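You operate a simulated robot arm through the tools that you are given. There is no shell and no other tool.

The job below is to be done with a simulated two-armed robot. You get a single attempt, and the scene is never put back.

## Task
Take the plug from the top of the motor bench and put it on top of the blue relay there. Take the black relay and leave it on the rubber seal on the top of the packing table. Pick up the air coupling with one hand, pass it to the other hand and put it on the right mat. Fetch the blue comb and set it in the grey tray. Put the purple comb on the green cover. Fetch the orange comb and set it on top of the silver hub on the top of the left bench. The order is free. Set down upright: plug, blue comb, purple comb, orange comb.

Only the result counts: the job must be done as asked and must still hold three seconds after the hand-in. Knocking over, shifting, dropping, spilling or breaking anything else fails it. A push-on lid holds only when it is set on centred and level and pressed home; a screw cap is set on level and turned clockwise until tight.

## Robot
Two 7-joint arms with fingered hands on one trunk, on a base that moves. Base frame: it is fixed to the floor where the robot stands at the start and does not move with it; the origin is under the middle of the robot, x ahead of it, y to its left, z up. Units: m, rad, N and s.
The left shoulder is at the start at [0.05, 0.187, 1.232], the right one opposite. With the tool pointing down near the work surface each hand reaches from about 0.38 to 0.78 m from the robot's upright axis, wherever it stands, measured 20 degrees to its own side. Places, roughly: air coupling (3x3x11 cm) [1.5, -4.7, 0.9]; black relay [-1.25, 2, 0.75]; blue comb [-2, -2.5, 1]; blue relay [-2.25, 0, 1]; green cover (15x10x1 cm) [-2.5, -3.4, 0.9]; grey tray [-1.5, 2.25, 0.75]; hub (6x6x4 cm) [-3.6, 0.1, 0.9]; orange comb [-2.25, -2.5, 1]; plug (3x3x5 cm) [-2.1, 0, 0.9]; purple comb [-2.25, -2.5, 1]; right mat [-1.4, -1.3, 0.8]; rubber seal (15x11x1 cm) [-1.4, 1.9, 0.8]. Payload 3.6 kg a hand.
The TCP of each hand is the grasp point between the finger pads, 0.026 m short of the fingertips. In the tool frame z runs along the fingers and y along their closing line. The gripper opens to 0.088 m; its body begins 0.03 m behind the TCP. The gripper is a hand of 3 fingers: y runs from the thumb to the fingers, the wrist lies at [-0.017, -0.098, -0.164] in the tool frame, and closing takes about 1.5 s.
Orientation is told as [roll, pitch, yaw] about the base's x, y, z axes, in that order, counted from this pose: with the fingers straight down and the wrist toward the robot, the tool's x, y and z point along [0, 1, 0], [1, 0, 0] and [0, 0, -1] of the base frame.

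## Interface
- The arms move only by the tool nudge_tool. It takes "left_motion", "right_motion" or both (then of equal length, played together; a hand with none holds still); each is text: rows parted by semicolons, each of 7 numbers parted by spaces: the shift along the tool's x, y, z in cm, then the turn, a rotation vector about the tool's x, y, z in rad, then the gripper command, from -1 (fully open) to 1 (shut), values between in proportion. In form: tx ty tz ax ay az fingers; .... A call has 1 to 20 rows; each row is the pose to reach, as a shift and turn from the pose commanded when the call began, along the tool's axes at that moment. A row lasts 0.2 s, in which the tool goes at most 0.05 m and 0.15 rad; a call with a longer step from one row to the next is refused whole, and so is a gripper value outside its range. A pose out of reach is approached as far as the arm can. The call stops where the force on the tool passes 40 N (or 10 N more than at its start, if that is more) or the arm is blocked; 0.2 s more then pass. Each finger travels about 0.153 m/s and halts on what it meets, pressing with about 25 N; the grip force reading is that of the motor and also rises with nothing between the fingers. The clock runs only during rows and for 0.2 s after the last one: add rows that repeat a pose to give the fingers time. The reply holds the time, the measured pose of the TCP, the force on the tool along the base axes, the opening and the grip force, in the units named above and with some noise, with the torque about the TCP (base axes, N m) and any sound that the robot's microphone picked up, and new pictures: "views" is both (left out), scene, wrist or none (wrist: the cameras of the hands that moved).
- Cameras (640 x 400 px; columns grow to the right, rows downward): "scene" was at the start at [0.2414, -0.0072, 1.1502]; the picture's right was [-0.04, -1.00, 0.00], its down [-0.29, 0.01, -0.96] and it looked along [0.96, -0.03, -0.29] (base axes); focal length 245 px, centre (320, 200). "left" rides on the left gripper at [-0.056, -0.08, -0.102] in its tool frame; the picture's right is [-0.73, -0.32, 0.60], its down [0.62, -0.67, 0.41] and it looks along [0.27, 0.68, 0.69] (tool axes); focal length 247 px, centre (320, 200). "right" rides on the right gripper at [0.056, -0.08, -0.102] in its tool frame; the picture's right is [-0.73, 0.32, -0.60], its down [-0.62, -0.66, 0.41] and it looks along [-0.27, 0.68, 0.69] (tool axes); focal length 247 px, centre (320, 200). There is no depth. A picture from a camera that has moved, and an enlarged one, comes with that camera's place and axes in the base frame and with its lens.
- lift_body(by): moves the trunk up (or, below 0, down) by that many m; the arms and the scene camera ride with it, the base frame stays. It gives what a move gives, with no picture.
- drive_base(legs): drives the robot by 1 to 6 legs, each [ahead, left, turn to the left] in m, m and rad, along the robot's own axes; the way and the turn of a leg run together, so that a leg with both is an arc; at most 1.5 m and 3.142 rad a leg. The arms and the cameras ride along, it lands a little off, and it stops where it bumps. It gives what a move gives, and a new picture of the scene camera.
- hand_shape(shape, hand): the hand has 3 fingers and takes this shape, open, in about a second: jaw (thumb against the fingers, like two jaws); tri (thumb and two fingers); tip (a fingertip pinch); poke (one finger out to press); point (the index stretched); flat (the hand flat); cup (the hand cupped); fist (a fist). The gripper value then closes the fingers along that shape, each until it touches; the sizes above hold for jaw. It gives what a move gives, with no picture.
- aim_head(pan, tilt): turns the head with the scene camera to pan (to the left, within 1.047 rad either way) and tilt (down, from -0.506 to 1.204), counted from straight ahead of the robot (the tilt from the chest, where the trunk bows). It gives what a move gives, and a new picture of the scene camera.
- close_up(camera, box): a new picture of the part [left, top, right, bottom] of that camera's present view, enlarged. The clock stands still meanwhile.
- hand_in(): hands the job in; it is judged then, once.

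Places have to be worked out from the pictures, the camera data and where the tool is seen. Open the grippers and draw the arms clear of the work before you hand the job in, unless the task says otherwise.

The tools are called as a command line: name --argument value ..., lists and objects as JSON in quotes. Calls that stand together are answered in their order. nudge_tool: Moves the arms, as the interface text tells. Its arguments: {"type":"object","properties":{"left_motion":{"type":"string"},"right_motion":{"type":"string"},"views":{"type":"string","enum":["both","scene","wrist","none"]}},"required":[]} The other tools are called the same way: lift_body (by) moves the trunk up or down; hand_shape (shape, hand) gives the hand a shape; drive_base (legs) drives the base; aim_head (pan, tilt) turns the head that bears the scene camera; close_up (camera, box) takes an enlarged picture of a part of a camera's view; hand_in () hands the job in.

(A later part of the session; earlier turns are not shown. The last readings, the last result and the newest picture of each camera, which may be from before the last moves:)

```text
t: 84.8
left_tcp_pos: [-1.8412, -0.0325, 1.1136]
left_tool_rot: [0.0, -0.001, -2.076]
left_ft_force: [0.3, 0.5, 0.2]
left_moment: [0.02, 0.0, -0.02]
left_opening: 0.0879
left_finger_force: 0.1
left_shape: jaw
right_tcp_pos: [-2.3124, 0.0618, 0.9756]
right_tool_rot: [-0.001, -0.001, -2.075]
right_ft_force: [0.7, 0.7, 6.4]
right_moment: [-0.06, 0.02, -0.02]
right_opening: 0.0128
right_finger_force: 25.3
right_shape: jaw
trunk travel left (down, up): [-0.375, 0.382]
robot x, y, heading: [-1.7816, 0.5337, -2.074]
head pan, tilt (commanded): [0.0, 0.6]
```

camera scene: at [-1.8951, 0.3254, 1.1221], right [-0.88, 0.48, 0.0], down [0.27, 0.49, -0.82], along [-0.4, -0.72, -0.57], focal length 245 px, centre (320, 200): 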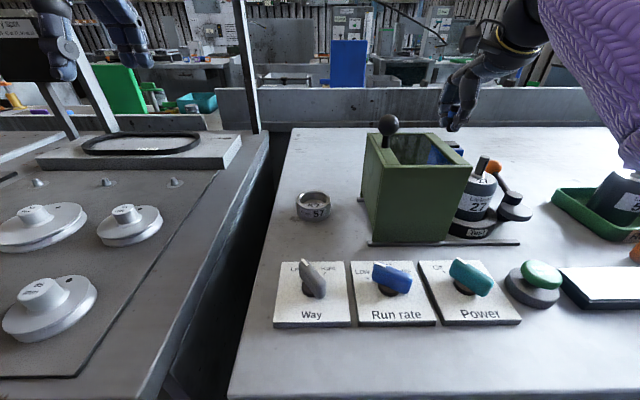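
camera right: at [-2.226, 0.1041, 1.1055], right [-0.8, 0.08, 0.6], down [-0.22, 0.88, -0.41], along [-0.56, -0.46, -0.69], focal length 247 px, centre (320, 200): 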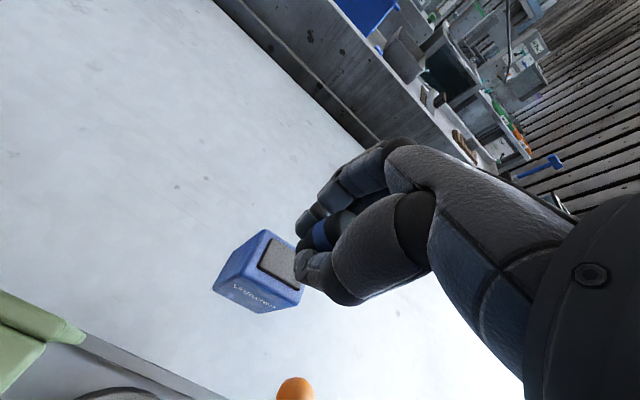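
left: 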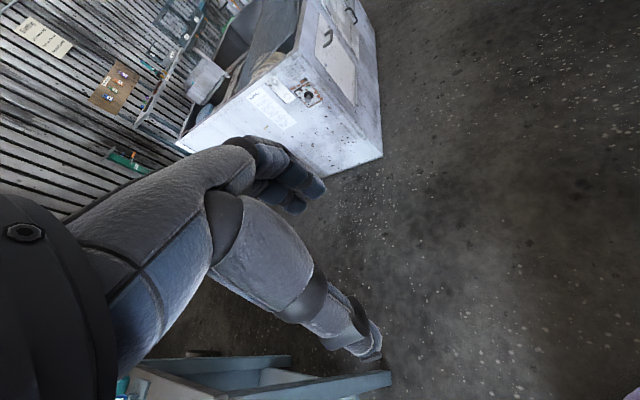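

Firm contact (6 N). I open the fingers gently, then rise straight up.

nudge_tool --right_motion "0 0 -0.05 0 0 0 0.8; 0 0 -0.1 0 0 0 0.65; 0 0 -0.1 0 0 0 0.5; 0 0 -0.1 0 0 0 0.35; 0 0 -0.1 0 0 0 0.15; 0 0 -0.1 0 0 0 -0.05; 0 0 -0.1 0 0 0 -0.3; 0 0 -0.1 0 0 0 -0.5; 0 0 -0.1 0 0 0 -0.5; 0 0 -0.1 0 0 0 -0.5" --views "wrist"

close_up --camera "scene" --box '[420, 100, 500, 170]'

```text
t: 87.0
left_tcp_pos: [-1.8413, -0.0317, 1.1133]
left_tool_rot: [0.0, 0.0, -2.076]
left_ft_force: [-0.2, -0.5, -0.6]
left_moment: [0.0, 0.03, 0.02]
left_opening: 0.0881
left_finger_force: 0.0
left_shape: jaw
right_tcp_pos: [-2.3139, 0.0634, 0.9756]
right_tool_rot: [0.001, 0.0, -2.075]
right_ft_force: [0.8, -0.2, 0.7]
right_moment: [0.02, 0.03, 0.0]
right_opening: 0.0655
right_finger_force: 0.1
right_shape: jaw
trunk travel left (down, up): [-0.375, 0.382]
robot x, y, heading: [-1.7835, 0.5345, -2.075]
head pan, tilt (commanded): [0.0, 0.6]
camera right: at [-2.2251, 0.1049, 1.0766], right [-0.8, 0.08, 0.6], down [-0.22, 0.88, -0.41], along [-0.56, -0.46, -0.69], focal length 247 px, centre (320, 200)
```

right: 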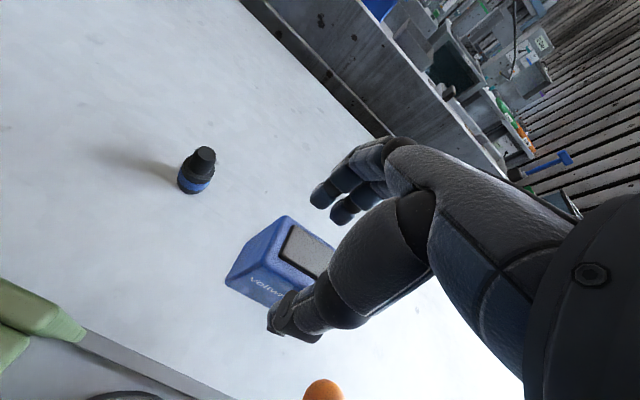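

```text
5.71 times, centred on (460, 135) of scene
camera zoom: at [-1.895, 0.3255, 1.1222], right [-0.88, 0.48, 0.0], down [0.27, 0.49, -0.82], along [-0.4, -0.72, -0.57], focal length 1401 px, centre (-480, 571)
```

zoom: 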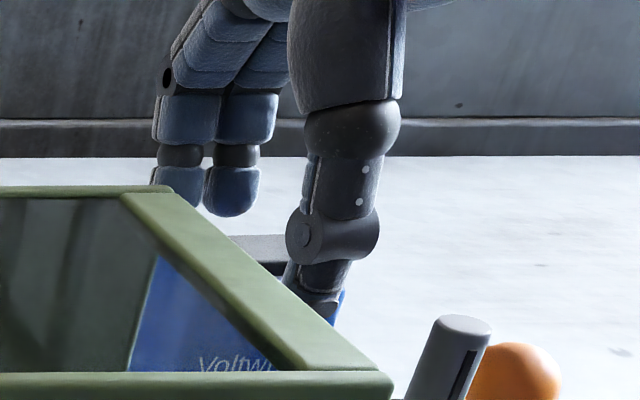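

The plug sprang out of the opening fingers and now stands on the bench beside the relay. I look closely at it.

close_up --camera "right" --box '[140, 120, 260, 220]'

```text
4.00 times, centred on (200, 170) of right
camera zoom: at [-2.2251, 0.1049, 1.0766], right [-0.8, 0.08, 0.6], down [-0.22, 0.88, -0.41], along [-0.56, -0.46, -0.69], focal length 988 px, centre (800, 320)
```

zoom: 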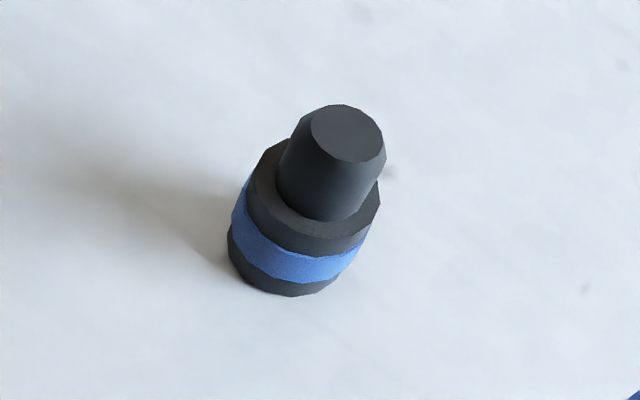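

The plug now stands inverted (stem up) at about (-2.253, -0.010). I will have to turn it over by a hand-to-hand pass; first I raise the right hand clear.

nudge_tool --right_motion "0 0 -2 0 0 0 -0.5; 0 0 -5 0 0 0 -0.5; 0 0 -9 0 0 0 -0.5; 0 0 -12 0 0 0 -0.5; 0 0 -12 0 0 0 -0.5"

close_up --camera "right" --box '[160, 150, 360, 320]'

```text
t: 88.2
left_tcp_pos: [-1.8406, -0.0336, 1.1123]
left_tool_rot: [0.0, 0.001, -2.075]
left_ft_force: [-0.3, 0.5, -0.3]
left_moment: [-0.01, -0.01, 0.0]
left_opening: 0.0877
left_finger_force: 0.1
left_shape: jaw
right_tcp_pos: [-2.3122, 0.0611, 1.0966]
right_tool_rot: [0.002, 0.0, -2.074]
right_ft_force: [0.4, -0.1, -0.1]
right_moment: [0.0, 0.0, -0.01]
right_opening: 0.0656
right_finger_force: 0.1
right_shape: jaw
trunk travel left (down, up): [-0.375, 0.382]
robot x, y, heading: [-1.7818, 0.5355, -2.073]
head pan, tilt (commanded): [0.0, 0.6]
camera scene: at [-1.8951, 0.3254, 1.1221], right [-0.88, 0.48, 0.0], down [0.27, 0.49, -0.82], along [-0.4, -0.72, -0.57], focal length 245 px, centre (320, 200)
camera right: at [-2.223, 0.1042, 1.1972], right [-0.8, 0.08, 0.6], down [-0.22, 0.88, -0.41], along [-0.56, -0.46, -0.69], focal length 247 px, centre (320, 200)
```

scene: 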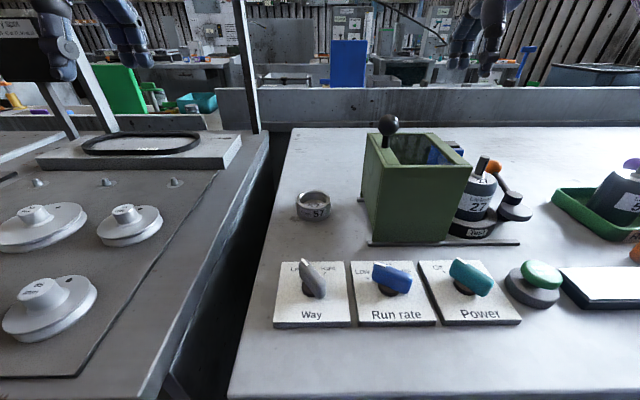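
right: 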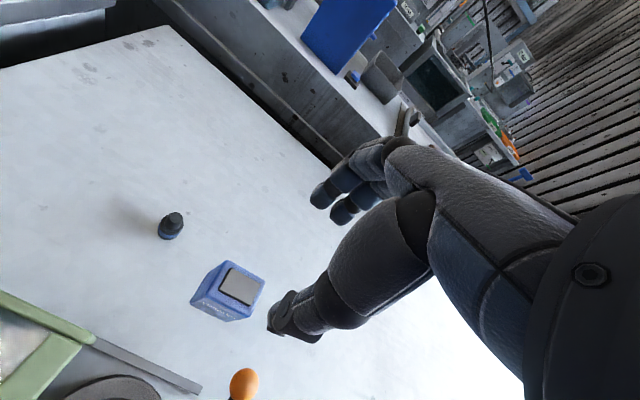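

```text
2.35 times, centred on (260, 235) of right
camera zoom: at [-2.223, 0.1042, 1.1972], right [-0.8, 0.08, 0.6], down [-0.22, 0.88, -0.41], along [-0.56, -0.46, -0.69], focal length 581 px, centre (461, 118)
```

zoom: 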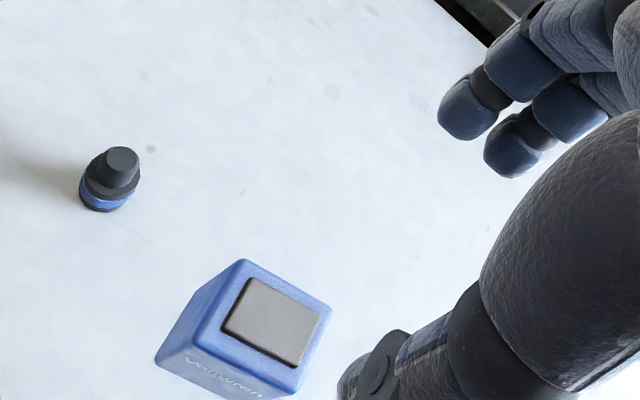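

The inverted plug's axis is at (-2.253, -0.008), stem top about z 0.93. I bring the right hand over it and lower partway.

nudge_tool --right_motion "3 1 0 0 0 0 -0.2; 6 2.2 0 0 0 0 -0.2; 8.5 3.2 0 0 0 0 -0.2; 8.5 3.2 4 0 0 0 -0.2; 8.5 3.2 8 0 0 0 -0.2; 8.5 3.2 11 0 0 0 -0.2; 8.5 3.2 11 0 0 0 -0.2" --views "both"

close_up --camera "right" --box '[220, 190, 380, 310]'

```text
t: 89.8
left_tcp_pos: [-1.8417, -0.0314, 1.1131]
left_tool_rot: [0.001, 0.001, -2.076]
left_ft_force: [-0.1, 0.5, 0.1]
left_moment: [0.0, -0.03, 0.02]
left_opening: 0.0875
left_finger_force: 0.1
left_shape: jaw
right_tcp_pos: [-2.2551, -0.0075, 0.9858]
right_tool_rot: [-0.001, 0.001, -2.075]
right_ft_force: [0.0, 0.3, 0.3]
right_moment: [0.03, 0.01, 0.04]
right_opening: 0.053
right_finger_force: 0.0
right_shape: jaw
trunk travel left (down, up): [-0.375, 0.382]
robot x, y, heading: [-1.7822, 0.5358, -2.072]
head pan, tilt (commanded): [0.0, 0.6]
camera scene: at [-1.8948, 0.3255, 1.1222], right [-0.88, 0.48, 0.0], down [0.27, 0.49, -0.82], along [-0.4, -0.72, -0.57], focal length 245 px, centre (320, 200)
camera right: at [-2.1667, 0.0352, 1.0863], right [-0.8, 0.08, 0.6], down [-0.22, 0.88, -0.41], along [-0.56, -0.46, -0.69], focal length 247 px, centre (320, 200)
```

scene: 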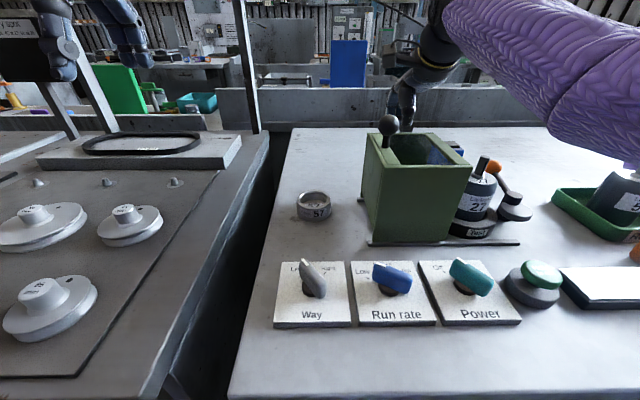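
right: 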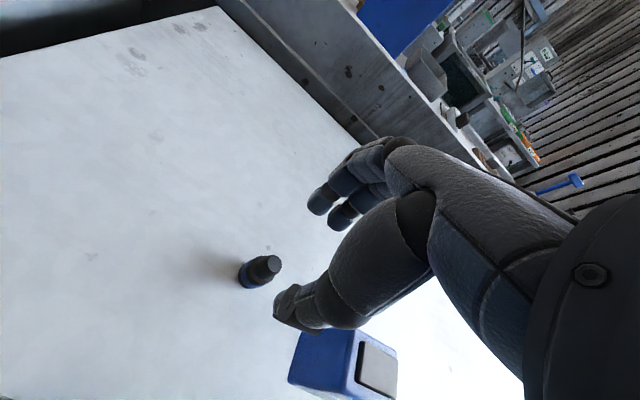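

```text
3.33 times, centred on (300, 250) of right
camera zoom: at [-2.1667, 0.0352, 1.0863], right [-0.8, 0.08, 0.6], down [-0.22, 0.88, -0.41], along [-0.56, -0.46, -0.69], focal length 823 px, centre (387, 33)
```

zoom: 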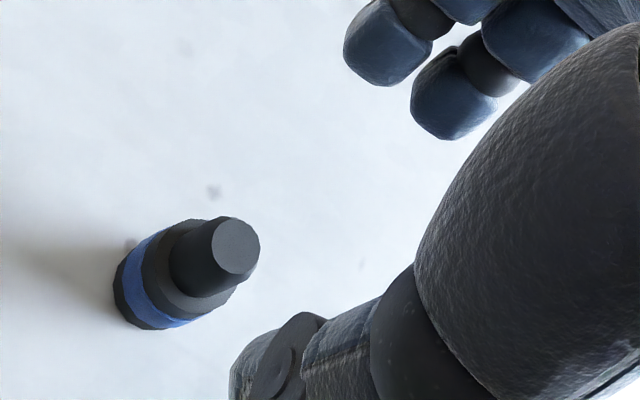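

The plug is under the grasp point within a few millimetres. I go down 4.6 cm to take only the stem with the fingertips, and close.

nudge_tool --right_motion "0.1 0.1 2.5 0 0 0 -0.2; 0.1 0.1 4.6 0 0 0 -0.2; 0.1 0.1 4.6 0 0 0 -0.2; 0.1 0.1 4.6 0 0 0 0.2; 0.1 0.1 4.6 0 0 0 0.5; 0.1 0.1 4.6 0 0 0 1; 0.1 0.1 4.6 0 0 0 1; 0.1 0.1 4.6 0 0 0 1; 0.1 0.1 4.6 0 0 0 1; 0.1 0.1 4.6 0 0 0 1" --views "wrist"

close_up --camera "right" --box '[240, 170, 400, 310]'

```text
t: 92.0
left_tcp_pos: [-1.8407, -0.0329, 1.1119]
left_tool_rot: [0.0, -0.001, -2.075]
left_ft_force: [-0.2, 0.1, -0.6]
left_moment: [-0.01, -0.02, 0.02]
left_opening: 0.0878
left_finger_force: 0.0
left_shape: jaw
right_tcp_pos: [-2.2542, -0.008, 0.9396]
right_tool_rot: [0.002, 0.0, -2.075]
right_ft_force: [1.1, -0.2, -0.1]
right_moment: [-0.04, -0.01, 0.02]
right_opening: 0.0001
right_finger_force: 24.8
right_shape: jaw
trunk travel left (down, up): [-0.375, 0.382]
robot x, y, heading: [-1.7814, 0.5336, -2.076]
head pan, tilt (commanded): [0.0, 0.6]
camera right: at [-2.1657, 0.0333, 1.0403], right [-0.8, 0.08, 0.6], down [-0.22, 0.88, -0.41], along [-0.56, -0.46, -0.69], focal length 247 px, centre (320, 200)
```

right: 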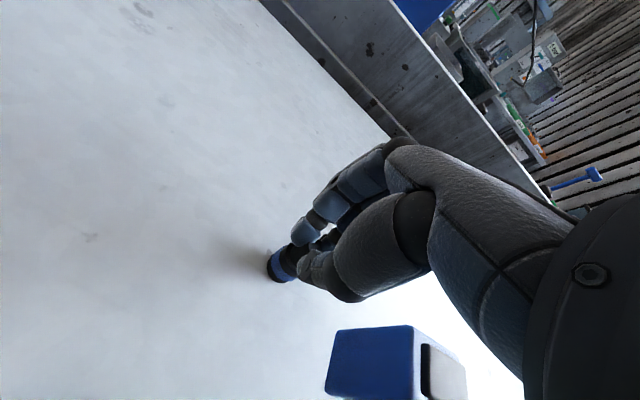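

```text
2.86 times, centred on (320, 240) of right
camera zoom: at [-2.1657, 0.0333, 1.0403], right [-0.8, 0.08, 0.6], down [-0.22, 0.88, -0.41], along [-0.56, -0.46, -0.69], focal length 706 px, centre (320, 86)
```

zoom: 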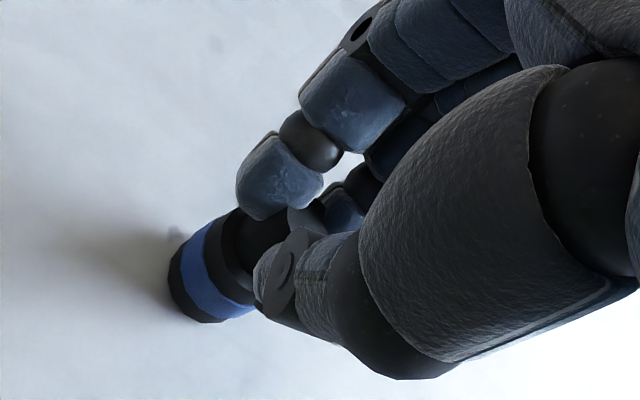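

The stem is nestled between thumb and the two fingers. I lift and check that it comes along.

nudge_tool --right_motion "0 0 -1 0 0 0 1; 0 0 -4 0 0 0 1; 0 0 -8 0 0 0 1; 0 0 -12 0 0 0 1; 0 0 -16 0 0 0 1; 0 0 -18 0 0 0 1; 0 0 -18 0 0 0 1" --views "wrist"

close_up --camera "right" --box '[240, 170, 400, 310]'

```text
t: 93.6
left_tcp_pos: [-1.8416, -0.0323, 1.1136]
left_tool_rot: [0.0, 0.0, -2.076]
left_ft_force: [0.6, 0.8, 0.0]
left_moment: [0.02, 0.01, 0.02]
left_opening: 0.0878
left_finger_force: 0.1
left_shape: jaw
right_tcp_pos: [-2.2527, -0.009, 1.1223]
right_tool_rot: [0.001, 0.0, -2.075]
right_ft_force: [-0.4, 0.0, 0.0]
right_moment: [0.02, -0.01, 0.05]
right_opening: 0.0
right_finger_force: 25.1
right_shape: jaw
trunk travel left (down, up): [-0.375, 0.382]
robot x, y, heading: [-1.7794, 0.5352, -2.074]
head pan, tilt (commanded): [0.0, 0.6]
camera right: at [-2.1647, 0.0335, 1.2223], right [-0.8, 0.08, 0.6], down [-0.22, 0.88, -0.41], along [-0.56, -0.46, -0.69], focal length 247 px, centre (320, 200)
```

right: 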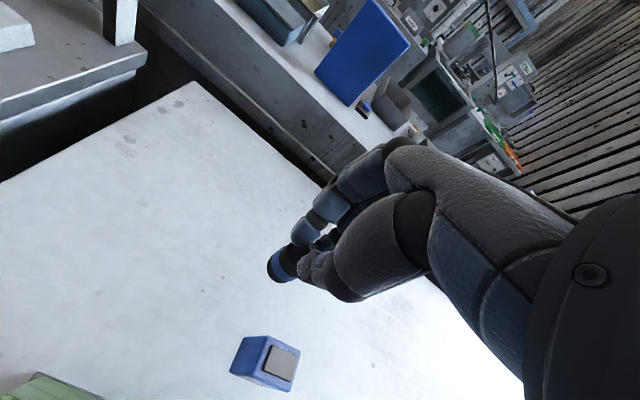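

```text
2.86 times, centred on (320, 240) of right
camera zoom: at [-2.1647, 0.0335, 1.2223], right [-0.8, 0.08, 0.6], down [-0.22, 0.88, -0.41], along [-0.56, -0.46, -0.69], focal length 706 px, centre (320, 86)
```

zoom: 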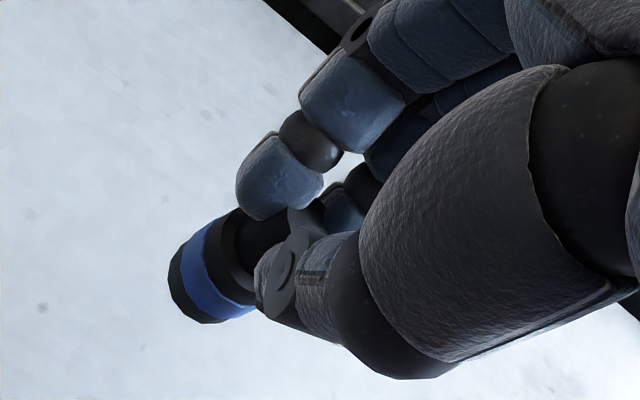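

The plug is held by its stem with the cap protruding. I now begin turning both hands to face each other in front of me above the bench, first halfway.

nudge_tool --right_motion "1.1 -0.95 -0.7 0 0.143 0 1; 2.2 -1.9 -1.4 0 0.286 0 1; 3.3 -2.85 -2.1 0 0.428 0 1; 4.4 -3.8 -2.8 0 0.571 0 1; 5.5 -4.75 -3.5 0 0.714 0 1; 6.6 -5.7 -4.2 0 0.857 0 1; 6.6 -5.7 -4.2 0 0.857 0 1" --left_motion "0 0.6 -1 0 -0.143 0 -1; 0 1.2 -2 0 -0.286 0 -1; 0 1.8 -3 0 -0.428 0 -1; 0 2.4 -4 0 -0.571 0 -1; 0 3 -5 0 -0.714 0 -1; 0 3.6 -6 0 -0.857 0 -1; 0 3.6 -6 0 -0.857 0 -1"

```text
t: 95.2
left_tcp_pos: [-1.8595, -0.0633, 1.1738]
left_tool_rot: [-0.859, 0.0, -2.075]
left_ft_force: [0.0, 0.4, 1.0]
left_moment: [0.02, 0.01, -0.01]
left_opening: 0.0876
left_finger_force: 0.2
left_shape: jaw
right_tcp_pos: [-2.168, 0.0109, 1.1622]
right_tool_rot: [0.858, 0.0, -2.075]
right_ft_force: [0.6, 0.1, 0.2]
right_moment: [-0.02, 0.02, 0.01]
right_opening: 0.0001
right_finger_force: 24.9
right_shape: jaw
trunk travel left (down, up): [-0.375, 0.382]
robot x, y, heading: [-1.781, 0.5314, -2.07]
head pan, tilt (commanded): [0.0, 0.6]
camera scene: at [-1.8951, 0.3255, 1.1222], right [-0.88, 0.48, 0.0], down [0.27, 0.49, -0.82], along [-0.4, -0.72, -0.57], focal length 245 px, centre (320, 200)
camera right: at [-2.1642, 0.0995, 1.2696], right [-0.97, 0.17, -0.17], down [0.24, 0.63, -0.74], along [-0.02, -0.76, -0.65], focal length 247 px, centre (320, 200)
camera left: at [-1.7859, -0.0149, 1.2811], right [-0.66, 0.73, 0.17], down [0.41, 0.54, -0.74], along [-0.63, -0.42, -0.65], focal length 247 px, centre (320, 200)
```

scene: 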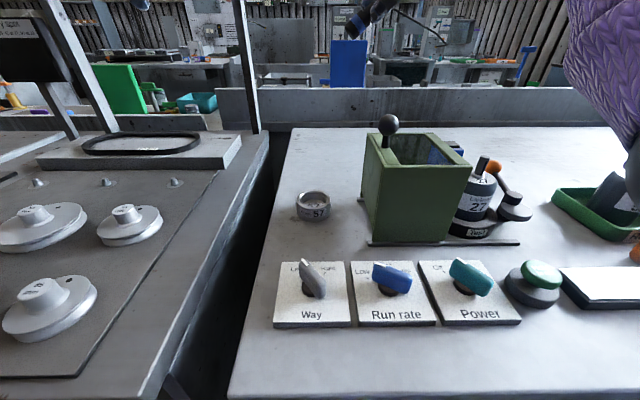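
right: 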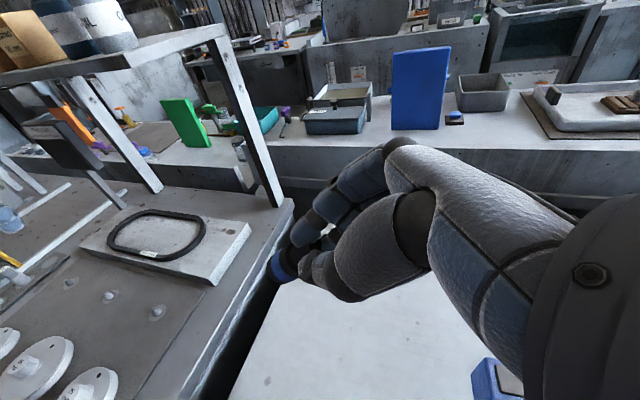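
left: 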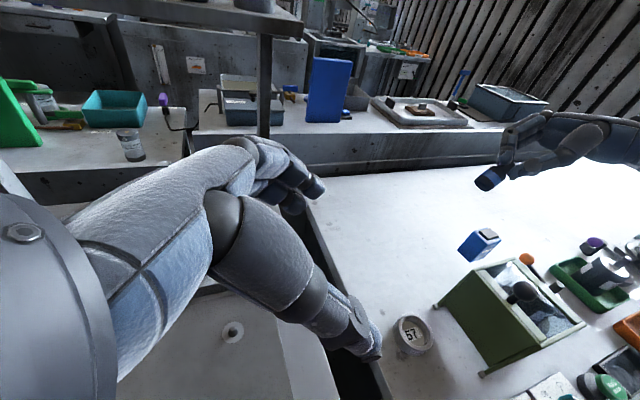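

The turn works well and the left camera sees the plug. I complete the turn so the hands face each other about 13 cm apart.

nudge_tool --right_motion "1.5 -0.8 0.25 0 0.143 0 1; 3.1 -1.6 0.5 0 0.286 0 1; 4.6 -2.4 0.75 0 0.428 0 1; 6.2 -3.2 1 0 0.571 0 1; 7.7 -4 1.27 0 0.714 0 1; 7.7 -4 1.27 0 0.714 0 1; 7.7 -4 1.27 0 0.714 0 1" --left_motion "-1.3 0.8 0.4 0 -0.143 0 -1; -2.6 1.6 0.8 0 -0.286 0 -1; -3.9 2.4 1.2 0 -0.428 0 -1; -5.2 3.3 1.6 0 -0.571 0 -1; -6.45 4.1 1.96 0 -0.714 0 -1; -6.45 4.1 1.96 0 -0.714 0 -1; -6.45 4.1 1.96 0 -0.714 0 -1"

```text
t: 96.8
left_tcp_pos: [-1.9282, -0.0715, 1.2099]
left_tool_rot: [-1.574, 0.0, -2.075]
left_ft_force: [0.4, -0.5, 0.2]
left_moment: [0.02, -0.01, 0.02]
left_opening: 0.0879
left_finger_force: 0.0
left_shape: jaw
right_tcp_pos: [-2.0972, 0.0156, 1.2112]
right_tool_rot: [1.573, 0.001, -2.075]
right_ft_force: [0.0, -0.1, -0.9]
right_moment: [0.03, -0.02, -0.01]
right_opening: 0.0
right_finger_force: 25.5
right_shape: jaw
trunk travel left (down, up): [-0.375, 0.382]
robot x, y, heading: [-1.7853, 0.539, -2.078]
head pan, tilt (commanded): [0.0, 0.6]
camera scene: at [-1.895, 0.3255, 1.1222], right [-0.88, 0.48, 0.0], down [0.27, 0.49, -0.82], along [-0.4, -0.72, -0.57], focal length 245 px, centre (320, 200)
camera right: at [-2.1473, 0.1344, 1.267], right [-0.68, 0.01, -0.74], down [0.68, 0.38, -0.62], along [0.28, -0.92, -0.27], focal length 247 px, centre (320, 200)
camera left: at [-1.8016, -0.0519, 1.2642], right [-0.37, 0.57, 0.74], down [-0.04, 0.78, -0.62], along [-0.93, -0.26, -0.27], focal length 247 px, centre (320, 200)
```

scene: 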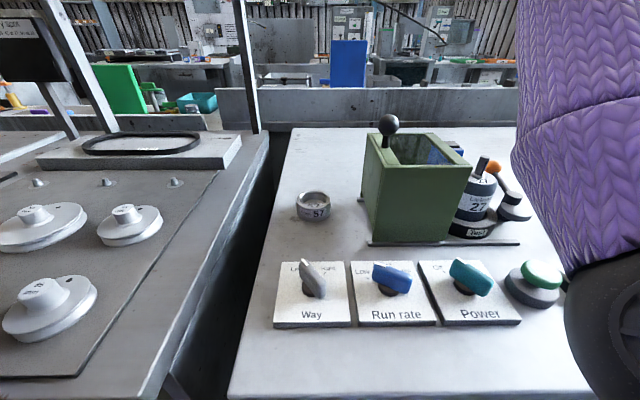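
right: 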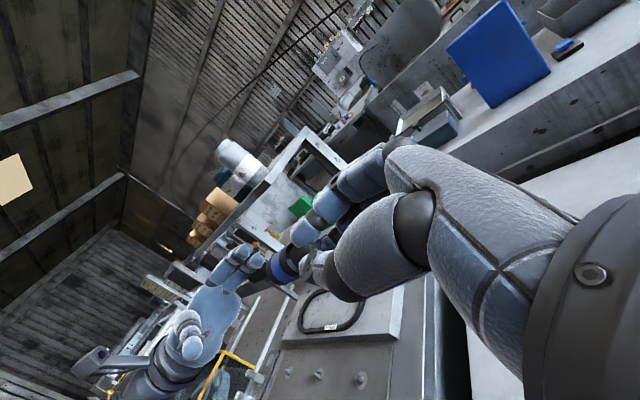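
left: 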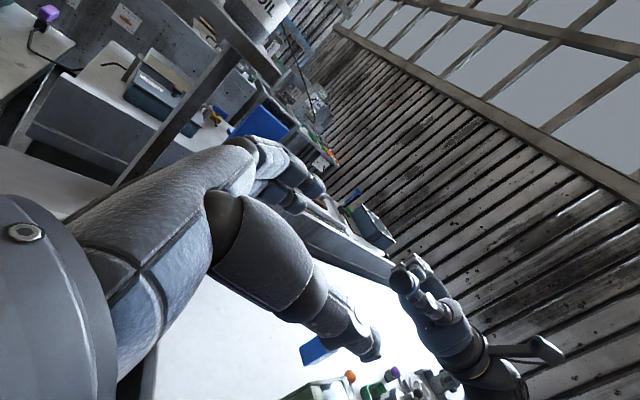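

The hands face each other 19 cm apart, nearly coaxial. I zoom both wrist cameras on the plug to correct the small offsets.

close_up --camera "left" --box '[340, 220, 500, 340]'

close_up --camera "right" --box '[200, 180, 360, 300]'

```text
3.33 times, centred on (420, 280) of left
camera zoom: at [-1.8016, -0.0519, 1.2642], right [-0.37, 0.57, 0.74], down [-0.04, 0.78, -0.62], along [-0.93, -0.26, -0.27], focal length 823 px, centre (-13, -67)
```

zoom: 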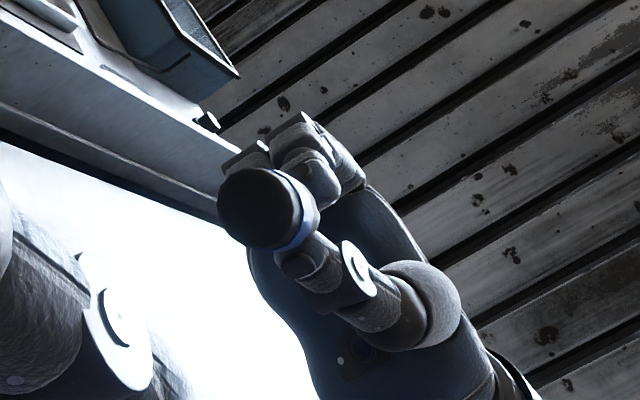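

```text
3.33 times, centred on (280, 240) of right
camera zoom: at [-2.1473, 0.1344, 1.267], right [-0.68, 0.01, -0.74], down [0.68, 0.38, -0.62], along [0.28, -0.92, -0.27], focal length 823 px, centre (453, 67)
```

zoom: 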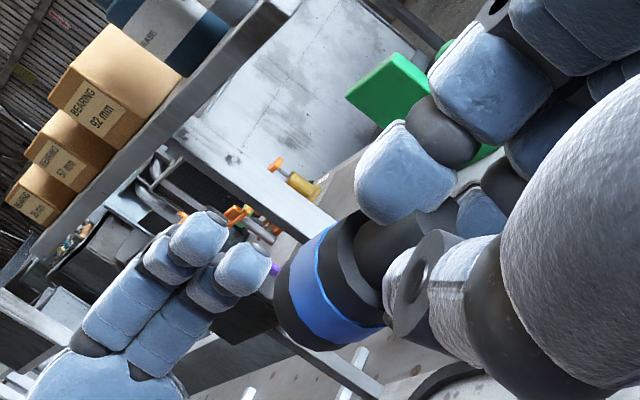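

The cap's end is 13.3 cm ahead of the left grasp point and nearly on its axis. I advance the left hand 10.5 cm along its axis and look.

nudge_tool --left_motion "0 0.1 3 0 0 0 -1; -0.1 0.15 6 0 0 0 -1; -0.1 0.15 9 0 0 0 -1; -0.1 0.15 10.5 0 0 0 -1; -0.1 0.15 10.5 0 0 0 -1" --views "wrist"

close_up --camera "left" --box '[260, 170, 420, 290]'

close_up --camera "right" --box '[200, 180, 360, 300]'

```text
t: 98.0
left_tcp_pos: [-2.0219, -0.0221, 1.2084]
left_tool_rot: [-1.571, 0.001, -2.075]
left_ft_force: [-0.2, 0.0, -0.5]
left_moment: [0.02, 0.01, -0.01]
left_opening: 0.0879
left_finger_force: 0.0
left_shape: jaw
right_tcp_pos: [-2.0966, 0.0155, 1.2128]
right_tool_rot: [1.571, 0.0, -2.074]
right_ft_force: [0.8, -0.1, 0.3]
right_moment: [0.0, 0.03, 0.01]
right_opening: 0.0
right_finger_force: 24.7
right_shape: jaw
trunk travel left (down, up): [-0.375, 0.382]
robot x, y, heading: [-1.7825, 0.5367, -2.074]
head pan, tilt (commanded): [0.0, 0.6]
camera left: at [-1.8949, -0.002, 1.2647], right [-0.37, 0.57, 0.74], down [-0.04, 0.78, -0.62], along [-0.93, -0.26, -0.27], focal length 247 px, centre (320, 200)
```

left: 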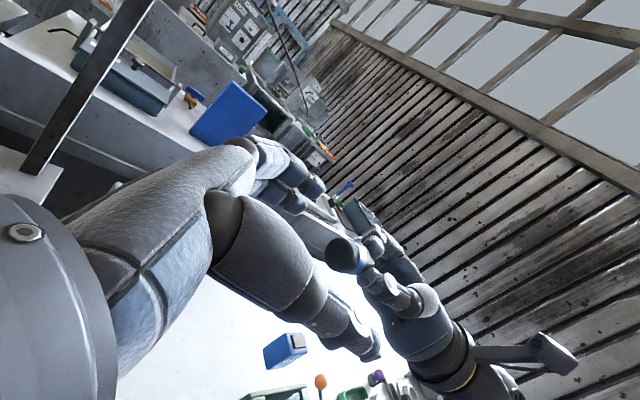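

```text
3.33 times, centred on (340, 230) of left
camera zoom: at [-1.8949, -0.002, 1.2647], right [-0.37, 0.57, 0.74], down [-0.04, 0.78, -0.62], along [-0.93, -0.26, -0.27], focal length 823 px, centre (253, 100)
```

zoom: 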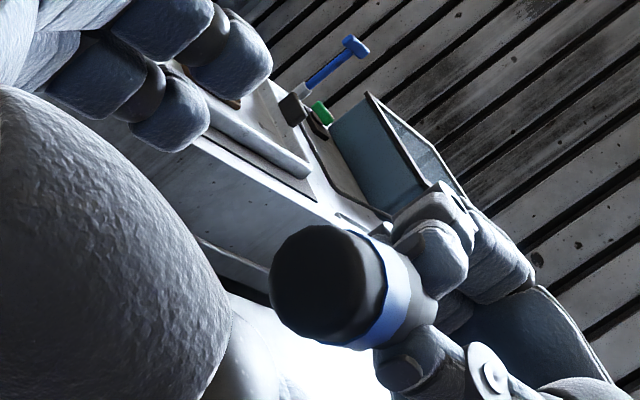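

```text
3.33 times, centred on (280, 240) of right
camera zoom: at [-2.1474, 0.1343, 1.267], right [-0.68, 0.01, -0.73], down [0.68, 0.38, -0.62], along [0.28, -0.92, -0.27], focal length 823 px, centre (453, 67)
```

zoom: 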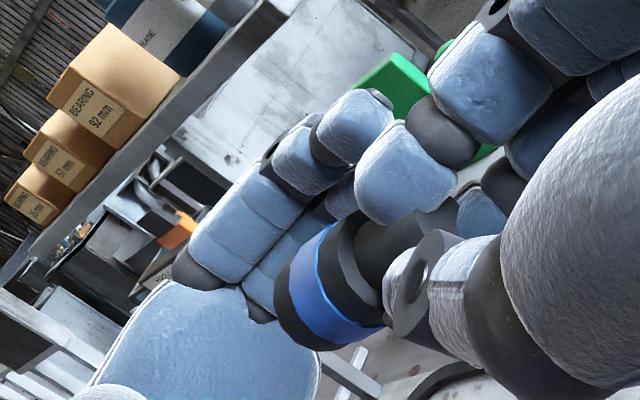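

Still coaxial; the cap end is about 2.9 cm ahead of the left grasp point. I advance 2.0 cm more.

nudge_tool --left_motion "0 0 1 0 0 0 -1; 0 0 2 0 0 0 -1; 0 0 2 0 0 0 -1" --views "none"

close_up --camera "left" --box '[240, 170, 400, 290]'

close_up --camera "right" --box '[200, 160, 360, 300]'

```text
t: 98.8
left_tcp_pos: [-2.0386, -0.0116, 1.21]
left_tool_rot: [-1.57, 0.0, -2.076]
left_ft_force: [-0.4, -0.7, 0.1]
left_moment: [-0.01, -0.01, 0.01]
left_opening: 0.0878
left_finger_force: 0.1
left_shape: jaw
right_tcp_pos: [-2.0968, 0.0162, 1.2118]
right_tool_rot: [1.572, -0.001, -2.075]
right_ft_force: [-0.1, -0.5, 0.7]
right_moment: [0.01, 0.0, 0.03]
right_opening: 0.0002
right_finger_force: 25.7
right_shape: jaw
trunk travel left (down, up): [-0.375, 0.382]
robot x, y, heading: [-1.782, 0.5354, -2.073]
head pan, tilt (commanded): [0.0, 0.6]
```

```text
3.33 times, centred on (320, 230) of left
camera zoom: at [-1.912, 0.0078, 1.2644], right [-0.37, 0.57, 0.73], down [-0.04, 0.78, -0.62], along [-0.93, -0.26, -0.27], focal length 823 px, centre (320, 100)
```

zoom: 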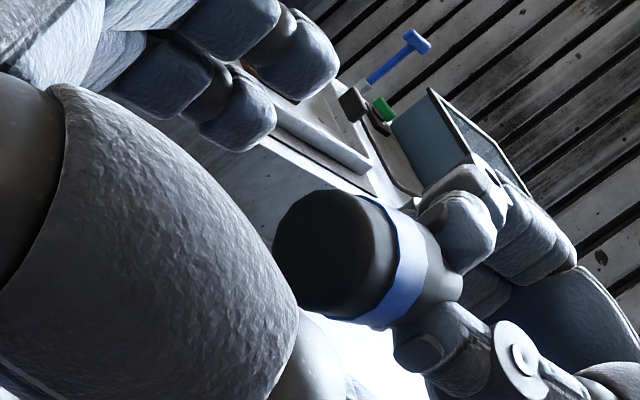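

```text
2.86 times, centred on (280, 230) of right
camera zoom: at [-2.1473, 0.1343, 1.267], right [-0.68, 0.01, -0.73], down [0.68, 0.38, -0.62], along [0.28, -0.92, -0.27], focal length 706 px, centre (434, 114)
```

zoom: 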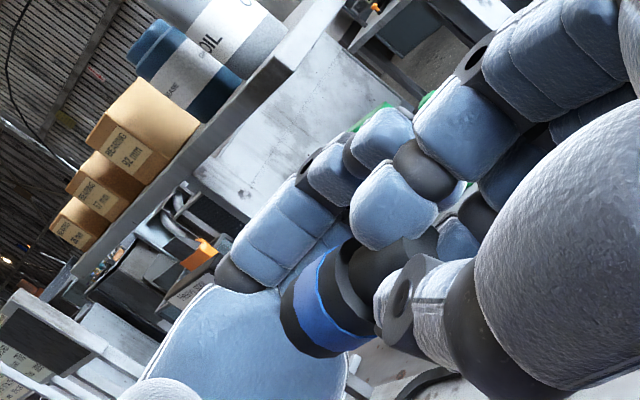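

The cap end lies about 8 mm inside the left grasp point, leaving about 1 cm between both hands' fingertips. I close the left hand on the cap.

nudge_tool --left_motion "0 0 0 0 0 0 -0.3; 0 0 0 0 0 0 0.2; 0 0 0 0 0 0 0.5; 0 0 0 0 0 0 1; 0 0 0 0 0 0 1; 0 0 0 0 0 0 1; 0 0 0 0 0 0 1; 0 0 0 0 0 0 1" --views "wrist"

close_up --camera "left" --box '[240, 170, 400, 290]'

close_up --camera "right" --box '[200, 160, 360, 300]'

```text
t: 100.6
left_tcp_pos: [-2.0385, -0.0121, 1.2103]
left_tool_rot: [-1.572, 0.002, -2.075]
left_ft_force: [-1.9, -6.4, 1.9]
left_moment: [0.12, 0.05, 0.27]
left_opening: 0.0087
left_finger_force: 25.2
left_shape: jaw
right_tcp_pos: [-2.0966, 0.0156, 1.2111]
right_tool_rot: [1.571, -0.001, -2.074]
right_ft_force: [2.1, 7.2, -3.0]
right_moment: [0.0, 0.11, 0.19]
right_opening: 0.0
right_finger_force: 24.7
right_shape: jaw
trunk travel left (down, up): [-0.375, 0.382]
robot x, y, heading: [-1.7825, 0.5355, -2.076]
head pan, tilt (commanded): [0.0, 0.6]
camera left: at [-1.9118, 0.0077, 1.2646], right [-0.37, 0.57, 0.74], down [-0.04, 0.78, -0.62], along [-0.93, -0.26, -0.27], focal length 247 px, centre (320, 200)
```

left: 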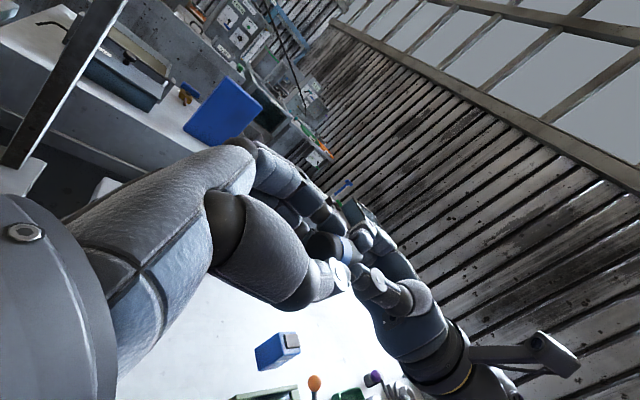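

```text
3.33 times, centred on (320, 230) of left
camera zoom: at [-1.9118, 0.0077, 1.2646], right [-0.37, 0.57, 0.74], down [-0.04, 0.78, -0.62], along [-0.93, -0.26, -0.27], focal length 823 px, centre (320, 100)
```

zoom: 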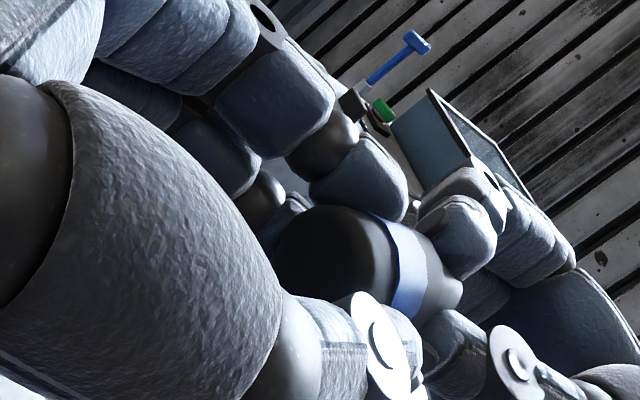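

```text
2.86 times, centred on (280, 230) of right
camera zoom: at [-2.1473, 0.1343, 1.2668], right [-0.68, 0.01, -0.73], down [0.68, 0.38, -0.62], along [0.28, -0.92, -0.27], focal length 706 px, centre (434, 114)
```

zoom: 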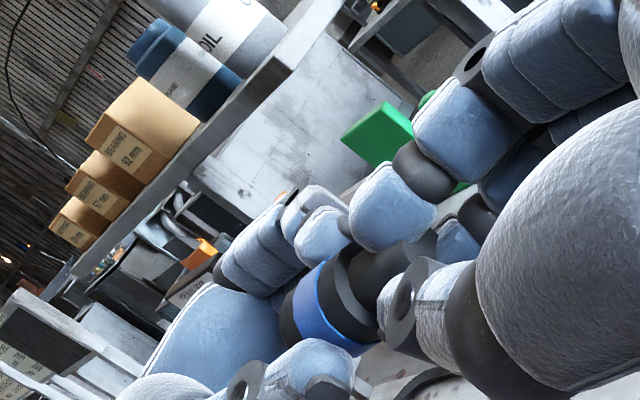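

The left hand holds the cap. I open the right hand and draw it back along its axis.

nudge_tool --right_motion "0 0 0 0 0 0 -0.6; 0 0 0 0 0 0 -0.6; 0 0 0 0 0 0 -0.6; 0 0 -2 0 0 0 -0.6; 0 0 -6 0 0 0 -0.6; 0 0 -10 0 0 0 -0.6; 0 0 -12 0 0 0 -0.6" --left_motion "0 0 0 0 0 0 1; 0 0 0 0 0 0 1; 0 0 0 0 0 0 1; 0 0 0 0 0 0 1; 0 0 0 0 0 0 1; 0 0 0 0 0 0 1; 0 0 0 0 0 0 1" --views "wrist"

close_up --camera "left" --box '[240, 170, 400, 290]'

```text
t: 102.2
left_tcp_pos: [-2.0383, -0.0126, 1.2103]
left_tool_rot: [-1.571, 0.001, -2.076]
left_ft_force: [-0.5, -0.4, -0.9]
left_moment: [-0.02, -0.01, 0.0]
left_opening: 0.0086
left_finger_force: 24.7
left_shape: jaw
right_tcp_pos: [-2.204, 0.0729, 1.2128]
right_tool_rot: [1.572, 0.002, -2.073]
right_ft_force: [1.0, 0.3, 0.5]
right_moment: [-0.04, 0.0, -0.02]
right_opening: 0.0701
right_finger_force: 0.1
right_shape: jaw
trunk travel left (down, up): [-0.375, 0.382]
robot x, y, heading: [-1.7846, 0.534, -2.079]
head pan, tilt (commanded): [0.0, 0.6]
camera right: at [-2.2534, 0.1927, 1.2681], right [-0.68, 0.01, -0.74], down [0.68, 0.38, -0.62], along [0.28, -0.92, -0.27], focal length 247 px, centre (320, 200)
camera left: at [-1.912, 0.0079, 1.2645], right [-0.37, 0.57, 0.73], down [-0.04, 0.78, -0.62], along [-0.93, -0.26, -0.27], focal length 247 px, centre (320, 200)
```

right: 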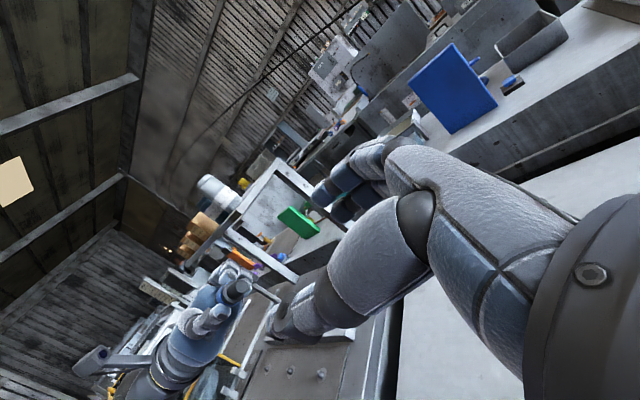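
left: 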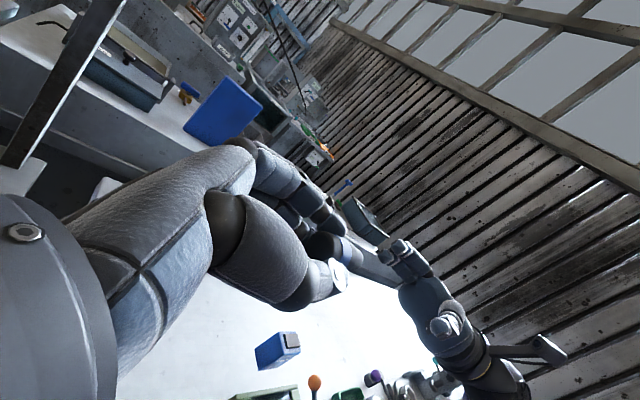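

```text
3.33 times, centred on (320, 230) of left
camera zoom: at [-1.912, 0.0079, 1.2645], right [-0.37, 0.57, 0.73], down [-0.04, 0.78, -0.62], along [-0.93, -0.26, -0.27], focal length 823 px, centre (320, 100)
```

zoom: 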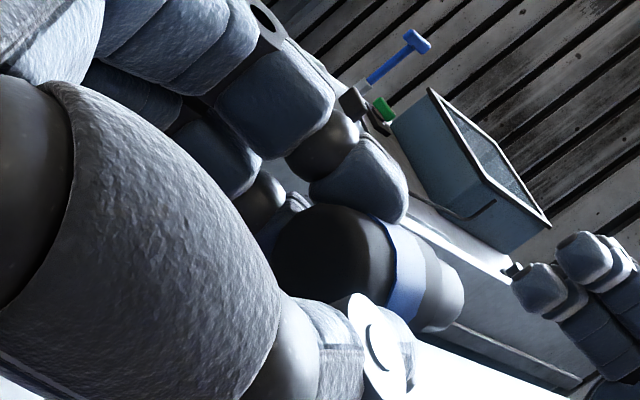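

The plug is now in the left hand, cap towards the palm. I turn both hands back to pointing down.

nudge_tool --left_motion "0 -0.6 -1.5 0 0.143 0 1; 0 -1.2 -3 0 0.286 0 1; 0 -1.8 -4.5 0 0.428 0 1; 0 -2.5 -6 0 0.571 0 1; 0 -3.1 -7.5 0 0.714 0 1; 0 -3.8 -9 0 0.857 0 1; 0 -4.4 -10.5 0 1 0 1; 0 -5.1 -12 0 1.143 0 1; 0 -5.8 -13.5 0 1.285 0 1; 0 -6.4 -15 0 1.428 0 1; 0 -7 -16 0 1.571 0 1; 0 -7 -16 0 1.571 0 1" --right_motion "-0.5 -0.5 -0.5 0 -0.143 0 -0.6; -1 -1 -1 0 -0.286 0 -0.6; -1.6 -1.6 -1.5 0 -0.428 0 -0.6; -2.2 -2.1 -2 0 -0.571 0 -0.6; -2.7 -2.6 -2.5 0 -0.714 0 -0.6; -3.3 -3.2 -3 0 -0.857 0 -0.6; -3.8 -3.7 -3.5 0 -1 0 -0.6; -4.4 -4.2 -4 0 -1.143 0 -0.6; -4.9 -4.7 -4.5 0 -1.285 0 -0.6; -5.5 -5.3 -5 0 -1.428 0 -0.6; -6 -5.8 -5.5 0 -1.571 0 -0.6; -6 -5.8 -5.5 0 -1.571 0 -0.6"

```text
t: 104.8
left_tcp_pos: [-1.8648, -0.029, 1.2098]
left_tool_rot: [0.003, 0.001, -2.075]
left_ft_force: [-0.6, 0.1, 0.8]
left_moment: [0.0, -0.02, 0.02]
left_opening: 0.0084
left_finger_force: 25.2
left_shape: jaw
right_tcp_pos: [-2.2231, 0.1509, 1.151]
right_tool_rot: [0.001, 0.0, -2.074]
right_ft_force: [-0.5, 0.2, 0.4]
right_moment: [0.0, -0.04, -0.01]
right_opening: 0.0701
right_finger_force: 0.1
right_shape: jaw
trunk travel left (down, up): [-0.375, 0.382]
robot x, y, heading: [-1.7824, 0.535, -2.075]
head pan, tilt (commanded): [0.0, 0.6]
camera scene: at [-1.895, 0.3254, 1.1221], right [-0.88, 0.48, 0.0], down [0.27, 0.49, -0.82], along [-0.4, -0.72, -0.57], focal length 245 px, centre (320, 200)
camera right: at [-2.1343, 0.1926, 1.2521], right [-0.8, 0.08, 0.6], down [-0.22, 0.88, -0.41], along [-0.56, -0.46, -0.69], focal length 247 px, centre (320, 200)
camera left: at [-1.8755, 0.0672, 1.3116], right [-0.49, 0.63, -0.6], down [0.87, 0.28, -0.41], along [-0.09, -0.72, -0.69], focal length 247 px, centre (320, 200)
```

scene: 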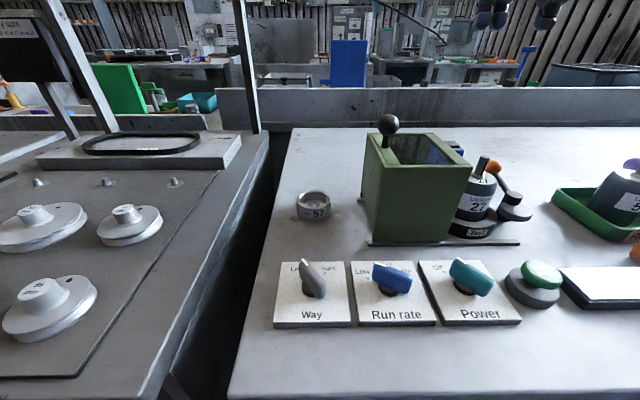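
right: 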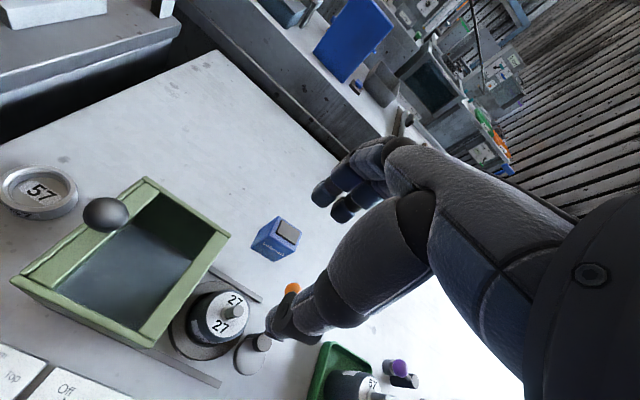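
left: 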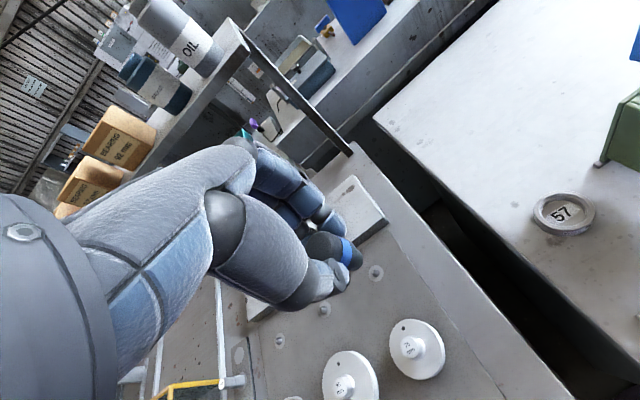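

The plug is upright in the left hand. I strafe right so that the relay comes within the left hand's reach.

drive_base --legs '[[0, -0.34, 0]]'

close_up --camera "left" --box '[240, 150, 640, 400]'

```text
t: 107.0
left_tcp_pos: [-2.1652, 0.1374, 1.2119]
left_tool_rot: [-0.001, -0.001, -2.07]
left_ft_force: [-0.2, -0.2, -0.3]
left_moment: [-0.01, -0.03, -0.03]
left_opening: 0.0083
left_finger_force: 25.2
left_shape: jaw
right_tcp_pos: [-2.5243, 0.3143, 1.1514]
right_tool_rot: [-0.001, 0.001, -2.071]
right_ft_force: [-0.6, -0.5, -0.6]
right_moment: [0.01, -0.04, -0.01]
right_opening: 0.0701
right_finger_force: 0.0
right_shape: jaw
trunk travel left (down, up): [-0.375, 0.382]
robot x, y, heading: [-2.0854, 0.7026, -2.073]
head pan, tilt (commanded): [0.0, 0.6]
camera scene: at [-2.1981, 0.4915, 1.1221], right [-0.88, 0.48, 0.0], down [0.27, 0.5, -0.82], along [-0.39, -0.72, -0.57], focal length 245 px, centre (320, 200)
```

scene: 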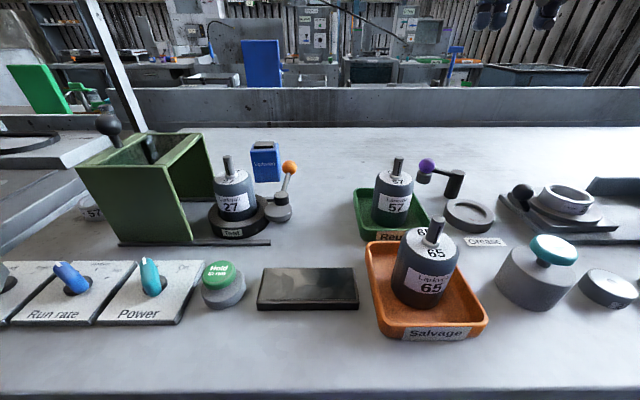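

```text
1.60 times, centred on (440, 275) of left
camera zoom: at [-2.1772, 0.2334, 1.3118], right [-0.49, 0.63, -0.6], down [0.87, 0.29, -0.41], along [-0.09, -0.72, -0.69], focal length 395 px, centre (128, 80)
```

zoom: 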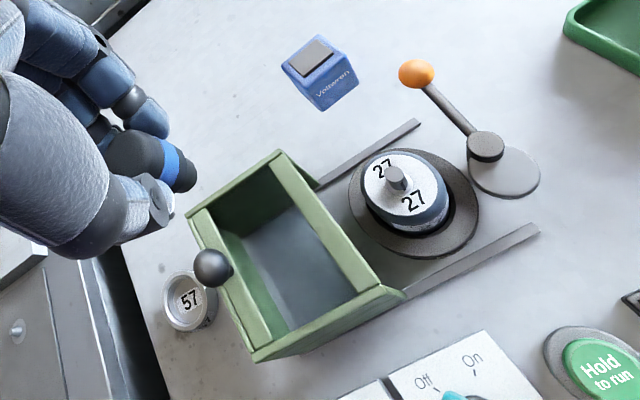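

The relay pad reads (-2.316, 0.061) from here too. I zoom the left camera on the held plug to see its offset in the hand.

close_up --camera "left" --box '[260, 180, 400, 300]'

```text
3.33 times, centred on (330, 240) of left
camera zoom: at [-2.1772, 0.2334, 1.3118], right [-0.49, 0.63, -0.6], down [0.87, 0.29, -0.41], along [-0.09, -0.72, -0.69], focal length 823 px, centre (287, 67)
```

zoom: 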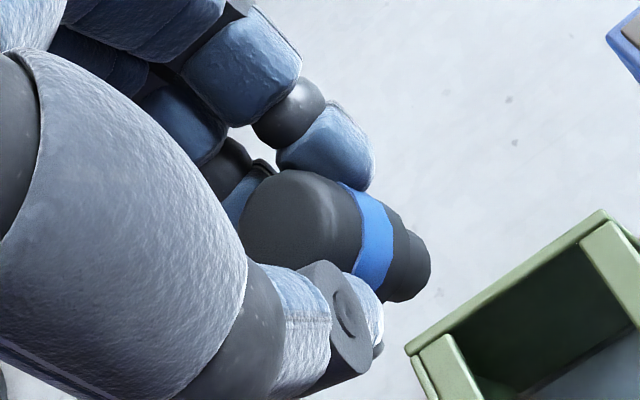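

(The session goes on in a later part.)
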